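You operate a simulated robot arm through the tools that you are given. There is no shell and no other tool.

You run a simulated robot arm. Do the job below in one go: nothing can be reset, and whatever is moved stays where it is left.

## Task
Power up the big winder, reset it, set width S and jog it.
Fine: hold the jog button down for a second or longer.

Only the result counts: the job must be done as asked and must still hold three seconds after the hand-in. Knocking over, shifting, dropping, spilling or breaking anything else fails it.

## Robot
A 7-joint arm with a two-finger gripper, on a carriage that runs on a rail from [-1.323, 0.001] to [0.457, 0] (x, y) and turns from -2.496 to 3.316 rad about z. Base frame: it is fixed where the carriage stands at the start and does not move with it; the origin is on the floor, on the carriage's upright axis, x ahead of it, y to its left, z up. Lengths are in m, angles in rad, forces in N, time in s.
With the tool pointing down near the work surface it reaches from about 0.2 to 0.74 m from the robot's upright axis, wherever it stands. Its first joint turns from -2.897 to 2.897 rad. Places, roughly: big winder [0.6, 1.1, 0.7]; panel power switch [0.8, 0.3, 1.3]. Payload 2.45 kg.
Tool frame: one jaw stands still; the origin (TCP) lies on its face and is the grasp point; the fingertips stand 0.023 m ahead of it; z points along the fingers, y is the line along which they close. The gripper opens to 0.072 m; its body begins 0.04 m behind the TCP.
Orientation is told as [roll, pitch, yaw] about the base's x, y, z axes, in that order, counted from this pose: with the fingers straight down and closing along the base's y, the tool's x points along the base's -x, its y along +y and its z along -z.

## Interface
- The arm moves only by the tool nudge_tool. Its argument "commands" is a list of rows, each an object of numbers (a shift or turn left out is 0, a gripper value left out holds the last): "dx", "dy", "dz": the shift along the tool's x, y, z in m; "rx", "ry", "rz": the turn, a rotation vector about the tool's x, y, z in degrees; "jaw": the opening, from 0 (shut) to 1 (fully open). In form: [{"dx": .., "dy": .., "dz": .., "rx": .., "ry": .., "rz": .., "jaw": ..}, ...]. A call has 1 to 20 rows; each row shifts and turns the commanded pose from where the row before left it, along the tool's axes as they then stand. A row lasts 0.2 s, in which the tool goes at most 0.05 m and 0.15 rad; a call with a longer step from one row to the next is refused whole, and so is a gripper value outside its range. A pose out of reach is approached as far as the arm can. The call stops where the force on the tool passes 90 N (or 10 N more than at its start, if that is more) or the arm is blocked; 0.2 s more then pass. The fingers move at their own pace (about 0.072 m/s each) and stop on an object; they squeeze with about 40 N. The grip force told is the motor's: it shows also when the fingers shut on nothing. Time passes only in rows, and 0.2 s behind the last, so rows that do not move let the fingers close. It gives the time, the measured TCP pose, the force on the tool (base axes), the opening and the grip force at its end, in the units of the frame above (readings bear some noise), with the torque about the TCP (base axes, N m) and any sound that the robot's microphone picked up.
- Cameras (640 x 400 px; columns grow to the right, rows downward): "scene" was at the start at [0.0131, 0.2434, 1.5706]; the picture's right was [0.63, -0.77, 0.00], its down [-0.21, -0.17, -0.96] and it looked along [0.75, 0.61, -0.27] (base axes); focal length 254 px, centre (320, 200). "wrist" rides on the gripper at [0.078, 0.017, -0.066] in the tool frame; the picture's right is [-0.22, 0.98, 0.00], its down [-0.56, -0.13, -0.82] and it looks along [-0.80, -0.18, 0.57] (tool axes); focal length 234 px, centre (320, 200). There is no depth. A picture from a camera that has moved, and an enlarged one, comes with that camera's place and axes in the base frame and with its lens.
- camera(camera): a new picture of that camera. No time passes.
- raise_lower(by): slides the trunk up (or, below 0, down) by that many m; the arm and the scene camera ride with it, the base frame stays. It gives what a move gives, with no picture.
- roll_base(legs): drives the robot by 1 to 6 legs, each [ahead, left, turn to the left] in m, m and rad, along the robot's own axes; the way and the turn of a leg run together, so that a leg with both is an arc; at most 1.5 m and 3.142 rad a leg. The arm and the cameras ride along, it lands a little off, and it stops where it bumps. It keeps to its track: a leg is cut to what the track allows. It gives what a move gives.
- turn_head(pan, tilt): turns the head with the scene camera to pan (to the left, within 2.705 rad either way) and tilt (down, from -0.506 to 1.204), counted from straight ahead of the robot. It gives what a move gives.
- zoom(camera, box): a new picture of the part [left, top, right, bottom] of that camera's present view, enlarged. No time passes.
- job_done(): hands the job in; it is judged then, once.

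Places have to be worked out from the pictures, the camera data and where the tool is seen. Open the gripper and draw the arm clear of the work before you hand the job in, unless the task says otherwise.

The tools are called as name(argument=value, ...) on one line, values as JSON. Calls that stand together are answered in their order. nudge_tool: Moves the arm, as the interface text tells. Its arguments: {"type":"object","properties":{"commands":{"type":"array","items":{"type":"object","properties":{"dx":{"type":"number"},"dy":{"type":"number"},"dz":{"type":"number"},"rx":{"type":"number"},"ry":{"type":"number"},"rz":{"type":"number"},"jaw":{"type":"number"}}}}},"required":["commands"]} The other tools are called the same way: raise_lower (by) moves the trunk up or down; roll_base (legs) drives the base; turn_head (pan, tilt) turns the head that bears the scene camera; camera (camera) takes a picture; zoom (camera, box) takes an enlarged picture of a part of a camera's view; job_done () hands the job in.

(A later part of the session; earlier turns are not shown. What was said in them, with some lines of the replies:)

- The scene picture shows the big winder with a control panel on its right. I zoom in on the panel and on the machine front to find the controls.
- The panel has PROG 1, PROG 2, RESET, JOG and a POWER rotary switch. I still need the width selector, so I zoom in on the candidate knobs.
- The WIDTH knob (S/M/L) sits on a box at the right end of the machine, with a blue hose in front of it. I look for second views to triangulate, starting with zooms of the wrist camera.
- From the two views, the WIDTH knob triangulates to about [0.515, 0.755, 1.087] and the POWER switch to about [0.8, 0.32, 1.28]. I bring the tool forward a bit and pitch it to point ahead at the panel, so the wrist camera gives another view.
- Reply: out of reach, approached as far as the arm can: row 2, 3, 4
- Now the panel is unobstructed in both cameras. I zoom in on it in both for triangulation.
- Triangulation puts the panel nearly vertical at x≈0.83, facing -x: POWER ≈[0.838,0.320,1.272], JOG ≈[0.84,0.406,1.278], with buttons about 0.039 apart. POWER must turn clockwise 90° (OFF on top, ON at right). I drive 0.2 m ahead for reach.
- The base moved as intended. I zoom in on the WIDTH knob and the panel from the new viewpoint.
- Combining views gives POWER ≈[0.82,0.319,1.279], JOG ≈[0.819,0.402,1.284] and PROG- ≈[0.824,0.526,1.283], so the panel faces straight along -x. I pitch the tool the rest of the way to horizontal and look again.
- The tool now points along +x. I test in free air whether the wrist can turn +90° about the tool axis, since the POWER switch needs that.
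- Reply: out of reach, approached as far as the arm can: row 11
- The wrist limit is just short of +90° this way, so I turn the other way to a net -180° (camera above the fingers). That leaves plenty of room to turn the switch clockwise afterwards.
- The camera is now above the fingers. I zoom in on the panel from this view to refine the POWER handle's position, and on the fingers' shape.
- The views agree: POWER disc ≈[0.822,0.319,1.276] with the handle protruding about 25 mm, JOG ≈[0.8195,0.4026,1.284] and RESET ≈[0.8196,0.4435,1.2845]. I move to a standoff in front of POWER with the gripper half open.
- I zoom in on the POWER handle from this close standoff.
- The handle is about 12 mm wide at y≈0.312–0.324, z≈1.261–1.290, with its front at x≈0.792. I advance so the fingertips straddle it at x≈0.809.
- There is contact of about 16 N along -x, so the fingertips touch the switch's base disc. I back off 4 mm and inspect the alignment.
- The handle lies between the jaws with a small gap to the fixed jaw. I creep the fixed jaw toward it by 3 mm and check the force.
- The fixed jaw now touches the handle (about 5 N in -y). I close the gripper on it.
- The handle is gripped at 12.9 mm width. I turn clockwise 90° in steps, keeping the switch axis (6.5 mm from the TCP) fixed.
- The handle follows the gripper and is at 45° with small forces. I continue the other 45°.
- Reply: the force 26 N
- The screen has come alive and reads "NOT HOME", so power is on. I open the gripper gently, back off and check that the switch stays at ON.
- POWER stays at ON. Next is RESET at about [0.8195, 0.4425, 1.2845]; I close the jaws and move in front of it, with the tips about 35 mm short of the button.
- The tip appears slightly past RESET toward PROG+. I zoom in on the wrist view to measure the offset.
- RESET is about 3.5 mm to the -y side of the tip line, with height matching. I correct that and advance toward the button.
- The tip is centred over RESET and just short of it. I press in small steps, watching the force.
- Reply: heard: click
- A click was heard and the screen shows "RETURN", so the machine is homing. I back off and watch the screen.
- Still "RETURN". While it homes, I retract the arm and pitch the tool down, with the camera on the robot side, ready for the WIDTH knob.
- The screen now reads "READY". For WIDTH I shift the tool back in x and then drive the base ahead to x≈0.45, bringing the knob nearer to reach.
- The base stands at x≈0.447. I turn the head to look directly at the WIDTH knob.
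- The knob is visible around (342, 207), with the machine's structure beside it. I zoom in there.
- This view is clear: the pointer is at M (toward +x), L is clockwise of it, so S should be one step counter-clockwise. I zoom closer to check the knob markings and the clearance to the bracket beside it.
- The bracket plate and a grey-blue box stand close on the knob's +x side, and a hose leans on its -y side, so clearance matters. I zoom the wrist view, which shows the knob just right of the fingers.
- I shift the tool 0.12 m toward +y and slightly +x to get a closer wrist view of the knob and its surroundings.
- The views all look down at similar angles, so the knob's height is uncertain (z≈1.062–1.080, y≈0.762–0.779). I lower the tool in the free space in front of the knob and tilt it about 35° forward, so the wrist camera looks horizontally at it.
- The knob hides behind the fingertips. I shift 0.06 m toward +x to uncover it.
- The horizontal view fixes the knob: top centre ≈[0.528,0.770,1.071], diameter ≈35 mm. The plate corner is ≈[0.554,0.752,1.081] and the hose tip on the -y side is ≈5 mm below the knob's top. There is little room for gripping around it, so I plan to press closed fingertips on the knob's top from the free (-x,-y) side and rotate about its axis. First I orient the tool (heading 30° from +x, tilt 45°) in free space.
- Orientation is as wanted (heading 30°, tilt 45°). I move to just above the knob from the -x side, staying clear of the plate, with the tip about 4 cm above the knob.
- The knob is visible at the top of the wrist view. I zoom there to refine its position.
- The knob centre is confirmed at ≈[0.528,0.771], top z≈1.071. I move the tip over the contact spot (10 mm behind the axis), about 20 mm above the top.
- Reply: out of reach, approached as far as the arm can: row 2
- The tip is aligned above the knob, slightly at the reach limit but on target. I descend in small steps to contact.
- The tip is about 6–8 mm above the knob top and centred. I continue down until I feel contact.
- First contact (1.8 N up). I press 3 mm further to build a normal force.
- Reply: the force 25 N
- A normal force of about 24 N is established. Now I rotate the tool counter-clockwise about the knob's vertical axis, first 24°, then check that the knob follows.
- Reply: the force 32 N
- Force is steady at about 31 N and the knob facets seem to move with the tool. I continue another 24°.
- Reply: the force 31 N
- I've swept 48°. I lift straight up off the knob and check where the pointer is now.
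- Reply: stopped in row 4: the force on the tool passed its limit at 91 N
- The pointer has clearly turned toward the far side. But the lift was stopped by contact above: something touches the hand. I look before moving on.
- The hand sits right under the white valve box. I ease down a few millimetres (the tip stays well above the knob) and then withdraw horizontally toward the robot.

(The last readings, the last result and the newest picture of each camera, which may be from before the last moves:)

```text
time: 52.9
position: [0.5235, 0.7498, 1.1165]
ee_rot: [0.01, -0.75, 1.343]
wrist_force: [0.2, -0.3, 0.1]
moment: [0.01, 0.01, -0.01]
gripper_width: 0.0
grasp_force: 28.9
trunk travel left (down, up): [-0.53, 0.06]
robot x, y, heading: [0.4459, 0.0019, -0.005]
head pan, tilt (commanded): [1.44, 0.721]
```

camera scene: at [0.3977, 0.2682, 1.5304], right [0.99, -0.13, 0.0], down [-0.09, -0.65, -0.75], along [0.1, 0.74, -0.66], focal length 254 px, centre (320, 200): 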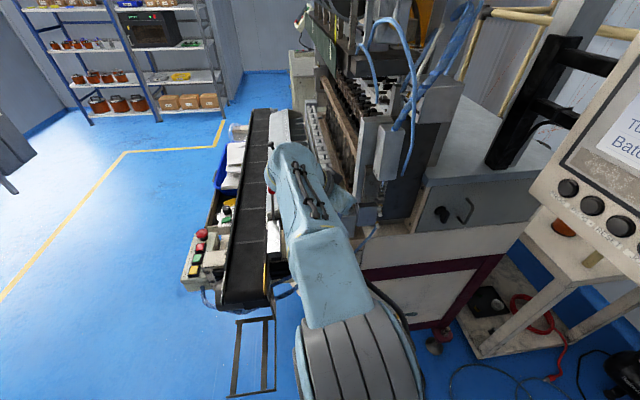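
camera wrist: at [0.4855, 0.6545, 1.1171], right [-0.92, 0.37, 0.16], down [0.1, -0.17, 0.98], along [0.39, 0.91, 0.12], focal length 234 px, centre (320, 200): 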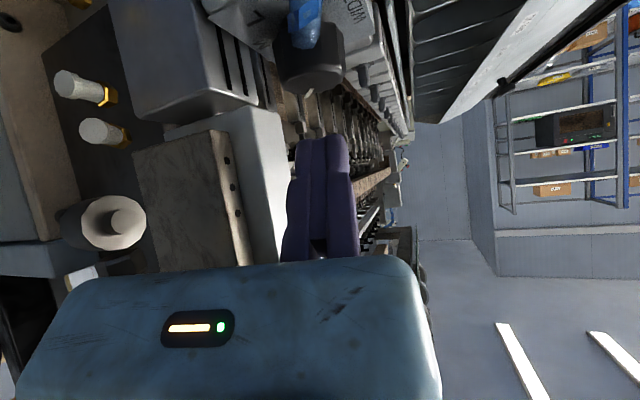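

Contact is gone (zero force). I withdraw toward the robot.

nudge_tool(commands=[{"dx": 0.0147, "dz": -0.0136}, {"dx": 0.0221, "dz": -0.0204}, {"dx": 0.0294, "dz": -0.0272}, {"dx": 0.0294, "dz": -0.0272}, {"dx": 0.0294, "dz": -0.0272}, {}])

camera(camera="wrist")

camera(camera="scene")

```text
time: 54.2
position: [0.4853, 0.5832, 1.1151]
ee_rot: [0.013, -0.751, 1.343]
wrist_force: [1.1, 0.2, 0.1]
moment: [0.0, 0.03, 0.01]
gripper_width: 0.0001
grasp_force: 28.6
trunk travel left (down, up): [-0.53, 0.06]
robot x, y, heading: [0.4464, 0.0026, -0.001]
head pan, tilt (commanded): [1.44, 0.721]
```

```text
taken
camera wrist: at [0.4472, 0.4869, 1.1104], right [-0.92, 0.37, 0.16], down [0.1, -0.17, 0.98], along [0.39, 0.91, 0.12], focal length 234 px, centre (320, 200)
```

wrist: 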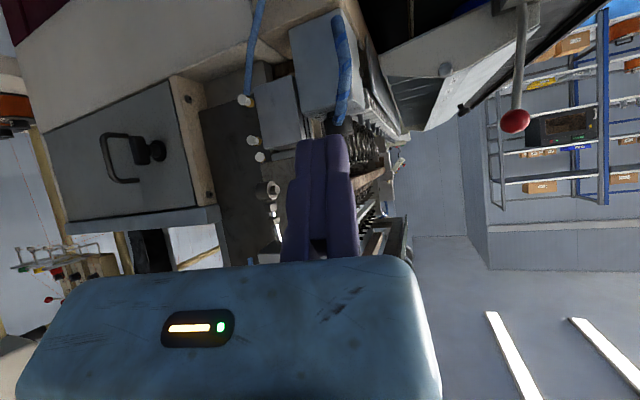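

```text
taken
camera scene: at [0.3975, 0.2669, 1.5306], right [0.99, -0.13, 0.0], down [-0.09, -0.65, -0.75], along [0.1, 0.74, -0.66], focal length 254 px, centre (320, 200)
```

scene: 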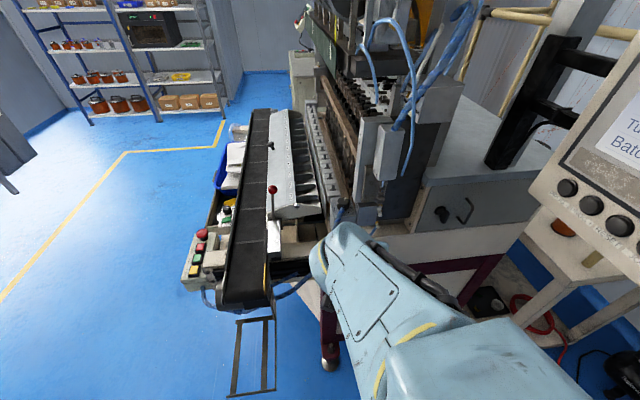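

The knob is visible again in the scene view. I zoom in to read the pointer.

zoom(camera="scene", box=[330, 190, 380, 225])

zoom(camera="scene", box=[310, 100, 430, 240])

```text
11.43 times, centred on (355, 208) of scene
camera zoom: at [0.3975, 0.2669, 1.5306], right [0.99, -0.13, 0.0], down [-0.09, -0.65, -0.75], along [0.1, 0.74, -0.66], focal length 2901 px, centre (-80, 114)
```

zoom: 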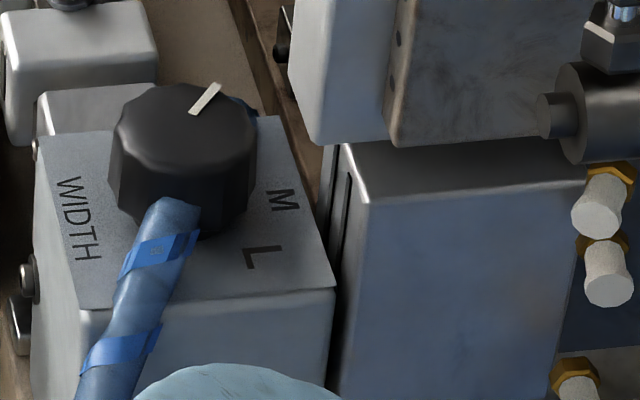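

```text
2.86 times, centred on (370, 170) of scene
camera zoom: at [0.3975, 0.2669, 1.5306], right [0.99, -0.13, 0.0], down [-0.09, -0.65, -0.75], along [0.1, 0.74, -0.66], focal length 725 px, centre (177, 286)
```

zoom: 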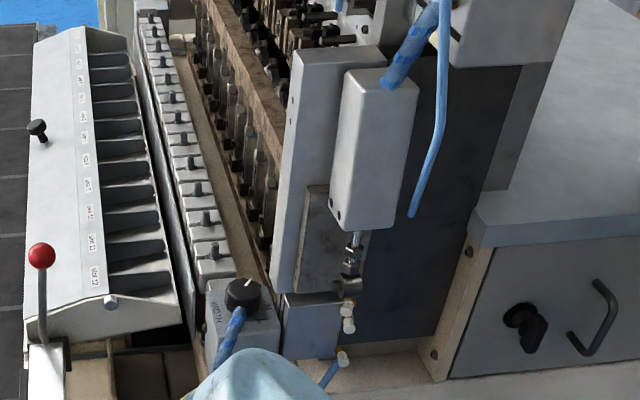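

Ray measurements put the pointer at ≈49° from +x, and the label geometry (M at ≈-1°, L at ≈-51°) puts S one 50° step the other way at ≈+49°. So the pointer is at S. I take the tool back to vertical and retract up and toward the robot.

nudge_tool(commands=[{"rx": -4.43, "rz": -4.75}, {"rx": -4.43, "rz": -4.75}, {"ry": 8.58}, {"ry": 8.58}, {"ry": 8.58}, {"ry": 8.58}, {"ry": 8.58}, {"dx": 0.032, "dy": -0.006, "dz": -0.034}, {"dx": 0.032, "dy": -0.006, "dz": -0.034}, {"dx": 0.032, "dy": -0.006, "dz": -0.034}, {"dx": 0.032, "dy": -0.006, "dz": -0.034}, {"dx": 0.032, "dy": -0.006, "dz": -0.034}, {}])

camera(camera="wrist")

zoom(camera="scene", box=[330, 190, 380, 225])

```text
time: 57.0
position: [0.5188, 0.4202, 1.2867]
ee_rot: [0.007, -0.004, 1.578]
wrist_force: [-0.1, -0.1, 0.2]
moment: [0.0, -0.02, 0.01]
gripper_width: 0.0
grasp_force: 29.0
trunk travel left (down, up): [-0.53, 0.06]
robot x, y, heading: [0.4446, 0.001, -0.001]
head pan, tilt (commanded): [1.44, 0.721]
```

```text
taken
camera wrist: at [0.5043, 0.3432, 1.3534], right [-0.98, 0.21, 0.01], down [0.13, 0.56, 0.82], along [0.17, 0.8, -0.57], focal length 234 px, centre (320, 200)
```

wrist: 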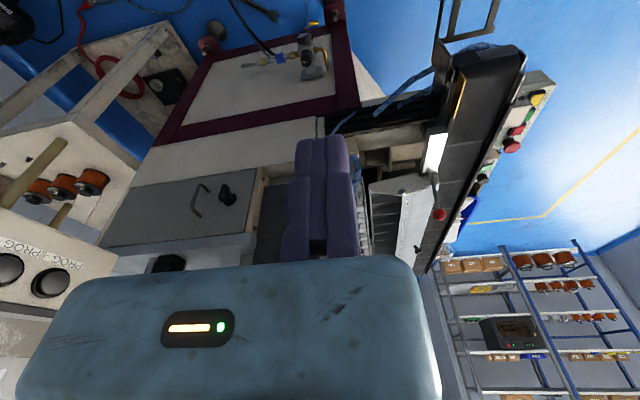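

```text
11.43 times, centred on (355, 208) of scene
camera zoom: at [0.3976, 0.2668, 1.5306], right [0.99, -0.13, 0.0], down [-0.09, -0.65, -0.75], along [0.1, 0.74, -0.66], focal length 2901 px, centre (-80, 114)
```

zoom: 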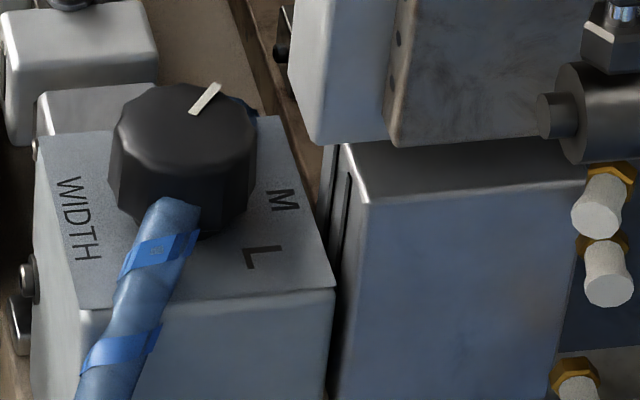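

The machine parts near the knob look undisturbed. I take one tighter zoom on the knob and labels to be sure about the angular step.

zoom(camera="scene", box=[332, 194, 358, 214])

zoom(camera="wrist", box=[345, 140, 395, 200])

```text
16.00 times, centred on (345, 204) of scene
camera zoom: at [0.3976, 0.2668, 1.5306], right [0.99, -0.13, 0.0], down [-0.09, -0.65, -0.75], along [0.1, 0.74, -0.66], focal length 4062 px, centre (-80, 136)
```

zoom: 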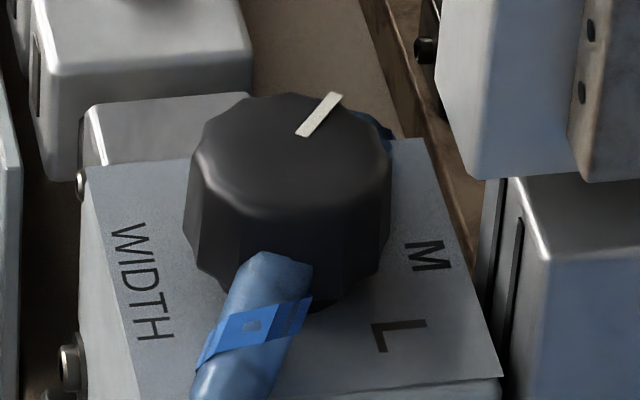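

```text
6.67 times, centred on (370, 170) of wrist
camera zoom: at [0.5043, 0.3432, 1.3534], right [-0.98, 0.21, 0.01], down [0.13, 0.56, 0.82], along [0.17, 0.8, -0.57], focal length 1561 px, centre (-13, 400)
```

zoom: 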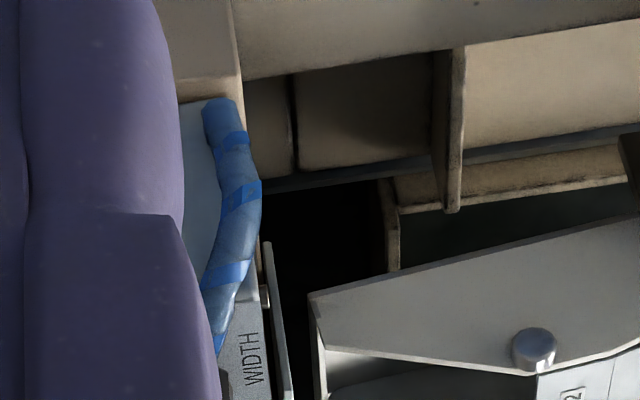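

The plate and labels confirm it: M lies at 0° and L at ≈-50°, and the pointer reads ≈48–49° on the S side. Now JOG: I drive the base back to x≈0.2 and turn the head back to the panel.

roll_base(legs=[[-0.246, 0, 0]])

turn_head(pan=0.684, tilt=0.276)

camera(camera="scene")

```text
time: 58.9
position: [0.2787, 0.4213, 1.2885]
ee_rot: [0.009, -0.003, 1.569]
wrist_force: [-0.4, -0.6, -0.1]
moment: [0.03, 0.0, 0.01]
gripper_width: 0.0
grasp_force: 28.1
trunk travel left (down, up): [-0.53, 0.06]
robot x, y, heading: [0.1942, -0.0006, -0.01]
head pan, tilt (commanded): [1.44, 0.721]
```

```text
time: 60.0
position: [0.2796, 0.4209, 1.2863]
ee_rot: [0.009, -0.001, 1.569]
wrist_force: [0.2, 0.3, 1.2]
moment: [-0.02, 0.0, 0.0]
gripper_width: 0.0
grasp_force: 28.4
trunk travel left (down, up): [-0.53, 0.06]
robot x, y, heading: [0.2038, 0.0009, -0.009]
head pan, tilt (commanded): [0.684, 0.276]
```

```text
taken
camera scene: at [0.2177, 0.2432, 1.5707], right [0.63, -0.78, 0.0], down [-0.21, -0.17, -0.96], along [0.75, 0.6, -0.27], focal length 254 px, centre (320, 200)
```

scene: 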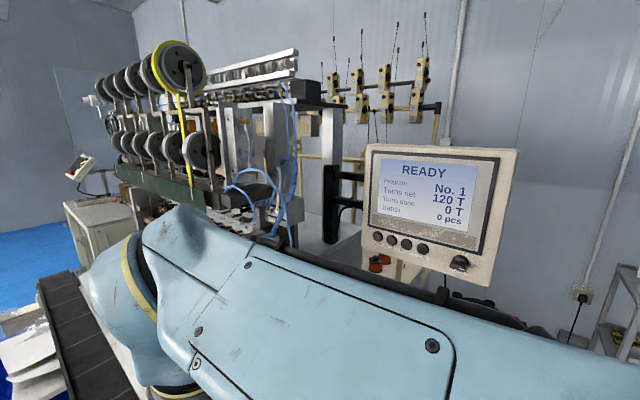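

The screen shows "READY". I bring the tool forward and pitch it back to horizontal in front of the panel.

nudge_tool(commands=[{"dy": -0.046}, {"dy": -0.046}, {"dy": -0.046}, {"dy": -0.046}, {"dy": -0.046}, {"rx": 8.2}, {"rx": 8.2}, {"rx": 8.2}, {"rx": 8.2}, {"rx": 8.2}, {"rx": 8.2}, {"rx": 8.2}, {"rx": 8.2}, {"rx": 8.2}, {"rx": 8.2}, {"rx": 8}, {}])

camera(camera="wrist")

camera(camera="scene")

```text
time: 63.6
position: [0.5098, 0.421, 1.2859]
ee_rot: [-1.564, -0.003, 1.572]
wrist_force: [-0.6, 0.2, 0.8]
moment: [-0.01, -0.02, -0.04]
gripper_width: 0.0
grasp_force: 28.3
trunk travel left (down, up): [-0.53, 0.06]
robot x, y, heading: [0.2011, -0.0006, -0.008]
head pan, tilt (commanded): [0.684, 0.276]
```

```text
taken
camera wrist: at [0.4446, 0.3441, 1.2689], right [-0.01, 0.22, -0.98], down [-0.82, 0.56, 0.13], along [0.58, 0.8, 0.18], focal length 234 px, centre (320, 200)
```

wrist: 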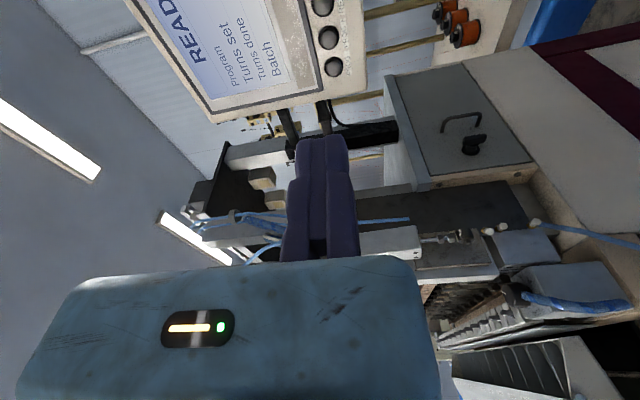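

```text
taken
camera scene: at [0.2177, 0.2433, 1.5707], right [0.63, -0.78, 0.0], down [-0.21, -0.17, -0.96], along [0.75, 0.6, -0.27], focal length 254 px, centre (320, 200)
```

scene: 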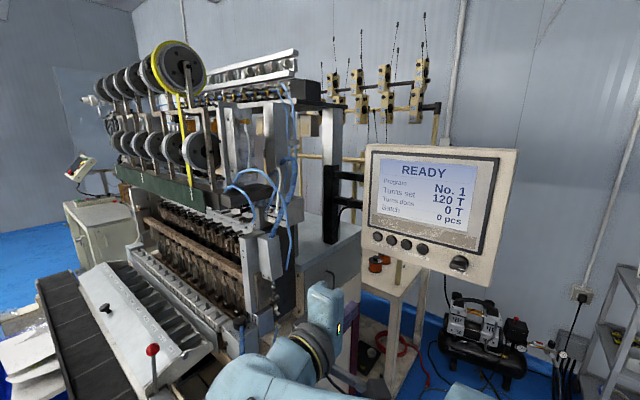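

I approach JOG (≈[0.8195,0.4026,1.2845]) to a standoff of a few centimetres and check the alignment.

nudge_tool(commands=[{"dx": 0.0037, "dz": 0.047}, {"dx": 0.0037, "dz": 0.047}, {"dx": 0.0037, "dz": 0.047}, {"dx": 0.0037, "dz": 0.047}, {"dx": 0.0037, "dz": 0.047}, {}])

camera(camera="wrist")

zoom(camera="wrist", box=[240, 20, 400, 180])

```text
time: 65.0
position: [0.7423, 0.4017, 1.281]
ee_rot: [-1.561, -0.005, 1.571]
wrist_force: [1.2, -1.0, -0.6]
moment: [0.04, -0.01, -0.01]
gripper_width: 0.0
grasp_force: 28.5
trunk travel left (down, up): [-0.53, 0.06]
robot x, y, heading: [0.2046, 0.0015, -0.008]
head pan, tilt (commanded): [0.684, 0.276]
```

```text
taken
camera wrist: at [0.6784, 0.324, 1.2638], right [-0.01, 0.22, -0.98], down [-0.82, 0.56, 0.13], along [0.58, 0.8, 0.18], focal length 234 px, centre (320, 200)
```

wrist: 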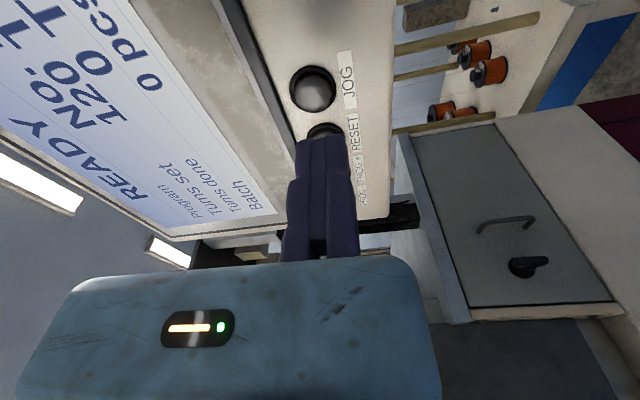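

```text
2.50 times, centred on (320, 100) of wrist
camera zoom: at [0.6784, 0.324, 1.2638], right [-0.01, 0.22, -0.98], down [-0.82, 0.56, 0.13], along [0.58, 0.8, 0.18], focal length 585 px, centre (320, 450)
```

zoom: 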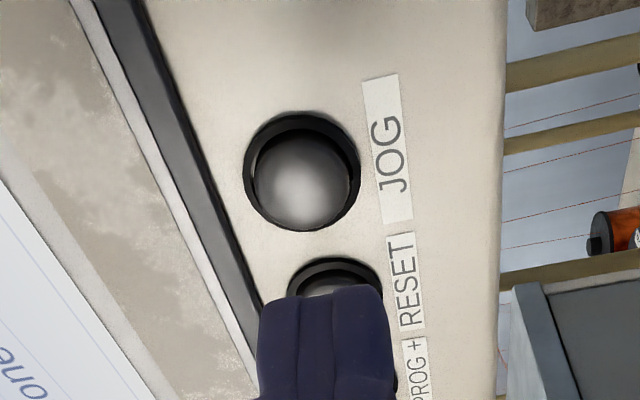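

JOG is aligned in y but about 4.5 mm above the tip line. I correct that and advance closer, stopping short of the button.

nudge_tool(commands=[{"dy": -0.0045}, {"dz": 0.015}, {"dz": 0.015}, {"dz": 0.006}, {}])

zoom(camera="wrist", box=[240, 20, 400, 180])

zoom(camera="scene", box=[360, 140, 540, 310])

```text
time: 66.2
position: [0.7804, 0.4035, 1.2867]
ee_rot: [-1.563, -0.005, 1.569]
wrist_force: [-0.1, 1.1, 0.1]
moment: [0.02, -0.01, 0.01]
gripper_width: 0.0002
grasp_force: 28.2
trunk travel left (down, up): [-0.53, 0.06]
robot x, y, heading: [0.2022, 0.0023, -0.011]
head pan, tilt (commanded): [0.684, 0.276]
```

```text
2.50 times, centred on (320, 100) of wrist
camera zoom: at [0.7148, 0.3246, 1.2697], right [-0.01, 0.22, -0.98], down [-0.82, 0.56, 0.13], along [0.58, 0.8, 0.18], focal length 585 px, centre (320, 450)
```

zoom: 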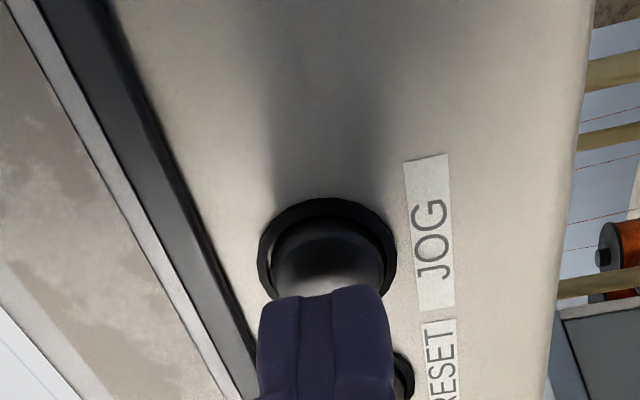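

```text
2.35 times, centred on (450, 225) of scene
camera zoom: at [0.2177, 0.2432, 1.5707], right [0.63, -0.78, 0.0], down [-0.21, -0.17, -0.96], along [0.75, 0.6, -0.27], focal length 597 px, centre (14, 141)
```

zoom: 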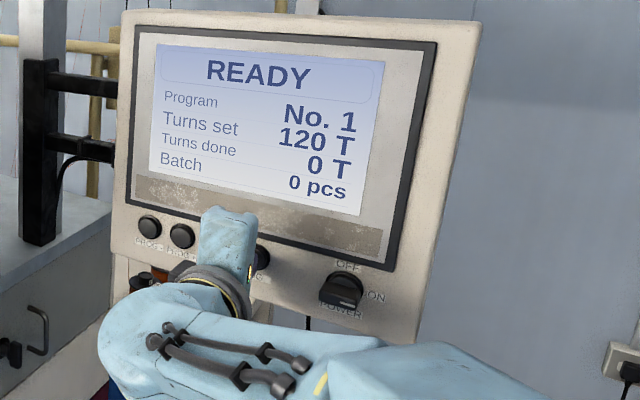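

The tip is centred on JOG. I press in and hold for about 1.8 s.

nudge_tool(commands=[{"dz": 0.004}, {"dz": 0.004}, {"dz": 0.004}, {"dz": 0.003}, {}, {}, {}, {}, {}, {}, {}, {}])

zoom(camera="scene", box=[360, 140, 540, 310])

```text
time: 68.8
position: [0.7947, 0.4038, 1.2884]
ee_rot: [-1.564, -0.002, 1.569]
wrist_force: [-18.9, -0.9, -4.7]
moment: [0.01, 0.17, -0.02]
gripper_width: 0.006
grasp_force: 28.5
trunk travel left (down, up): [-0.53, 0.06]
robot x, y, heading: [0.2001, -0.0008, -0.01]
head pan, tilt (commanded): [0.684, 0.276]
heard: click
```

```text
2.35 times, centred on (450, 225) of scene
camera zoom: at [0.2153, 0.2433, 1.5707], right [0.63, -0.78, 0.0], down [-0.21, -0.17, -0.96], along [0.75, 0.6, -0.27], focal length 597 px, centre (14, 141)
```

zoom: 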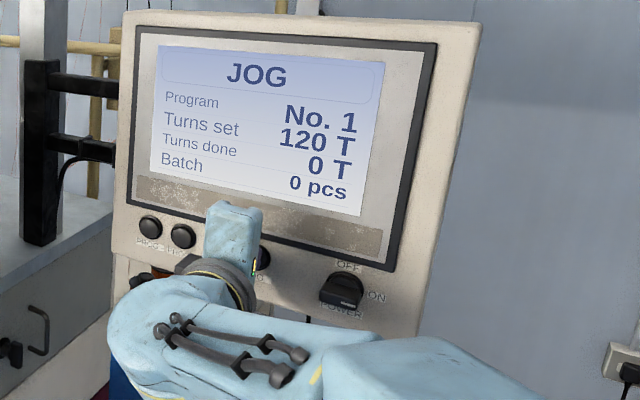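

The screen shows "JOG" while the button is held. I hold it another second for certainty, then release and back away.

nudge_tool(commands=[{}, {}, {}, {}, {"dz": -0.015}, {"dz": -0.03}, {"dz": -0.04}, {"dz": -0.04}, {}])

camera(camera="scene")

zoom(camera="scene", box=[360, 140, 540, 310])

```text
time: 70.8
position: [0.671, 0.4012, 1.2853]
ee_rot: [-1.564, -0.003, 1.569]
wrist_force: [0.8, 0.3, 0.3]
moment: [0.02, -0.02, -0.01]
gripper_width: 0.0
grasp_force: 28.6
trunk travel left (down, up): [-0.53, 0.06]
robot x, y, heading: [0.203, -0.0015, -0.011]
head pan, tilt (commanded): [0.684, 0.276]
```

```text
taken
camera scene: at [0.2174, 0.243, 1.5707], right [0.63, -0.78, 0.0], down [-0.21, -0.17, -0.96], along [0.75, 0.6, -0.27], focal length 254 px, centre (320, 200)
```

scene: 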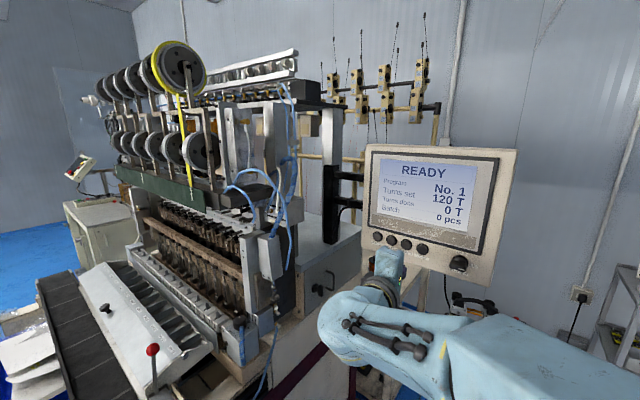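

```text
2.35 times, centred on (450, 225) of scene
camera zoom: at [0.2174, 0.243, 1.5707], right [0.63, -0.78, 0.0], down [-0.21, -0.17, -0.96], along [0.75, 0.6, -0.27], focal length 597 px, centre (14, 141)
```

zoom: 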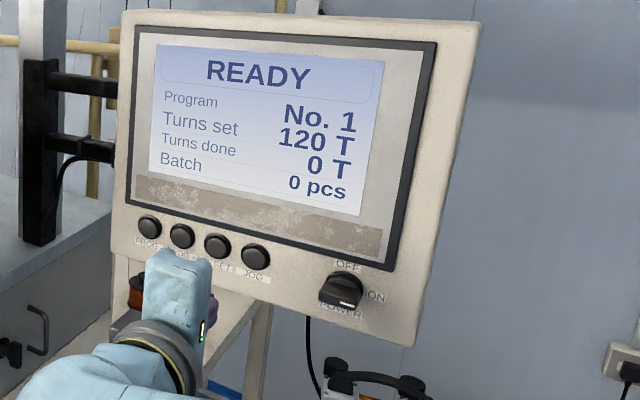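

JOG was released and the screen is back to "READY". I retract the arm, open the gripper, and recheck the WIDTH knob and its surroundings.

nudge_tool(commands=[{"dz": -0.045, "jaw": 1}, {"dz": -0.045}, {"dz": -0.045}, {"dz": -0.045}, {}, {}])

zoom(camera="scene", box=[210, 290, 270, 340])

zoom(camera="scene", box=[360, 140, 540, 310])

```text
time: 72.2
position: [0.4911, 0.4034, 1.2884]
ee_rot: [-1.561, -0.002, 1.572]
wrist_force: [0.5, -0.1, -0.2]
moment: [0.01, -0.02, 0.0]
gripper_width: 0.072
grasp_force: 0.1
trunk travel left (down, up): [-0.53, 0.06]
robot x, y, heading: [0.2005, -0.0006, -0.009]
head pan, tilt (commanded): [0.684, 0.276]
```

```text
8.00 times, centred on (240, 315) of scene
camera zoom: at [0.2179, 0.2432, 1.5707], right [0.63, -0.78, 0.0], down [-0.21, -0.17, -0.96], along [0.75, 0.6, -0.27], focal length 2031 px, centre (960, -720)
```

zoom: 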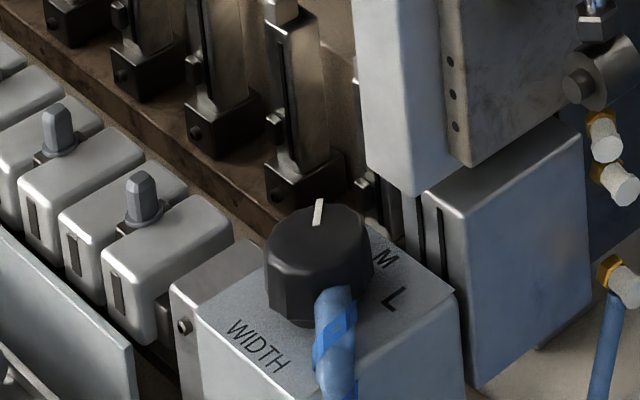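

```text
2.35 times, centred on (450, 225) of scene
camera zoom: at [0.2179, 0.2432, 1.5707], right [0.63, -0.78, 0.0], down [-0.21, -0.17, -0.96], along [0.75, 0.6, -0.27], focal length 597 px, centre (14, 141)
```

zoom: 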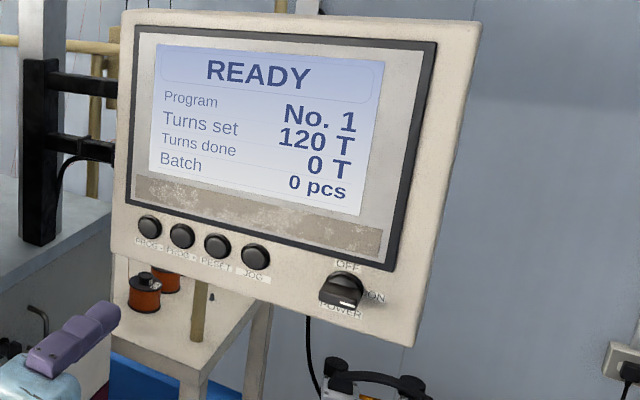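

The pointer again reads ≈49° (S), the screen is "READY" and POWER is at ON. The gripper is open and the arm is well clear, so I hand the job in.

job_done()

```text
The job is handed in.
```

The big winder is powered up, reset, set to width S and jogged, and the job is handed in. I haven't seen the result of the judging.

- **Power:** I turned the switch to ON and the screen came on with "NOT HOME".
- **Reset:** I pressed RESET, heard the click, and the screen went through "RETURN" to "READY".
- **Width:** the knob now points about 49° from M, on the opposite side from L. The S label is hidden behind the knob, so I worked out its position from the M and L labels. I never saw the pointer line up with it.
- **Jog:** I held JOG for over two seconds. The screen showed "JOG" while it was held and returned to "READY" on release.

**Contact while lifting off the knob:** the arm hit part of the machine just above it, most likely the white valve box. The force briefly reached 91 N and the move stopped itself. The parts around the knob looked undisturbed in the later pictures.

The gripper is open and the arm stands clear of the panel and the machine.
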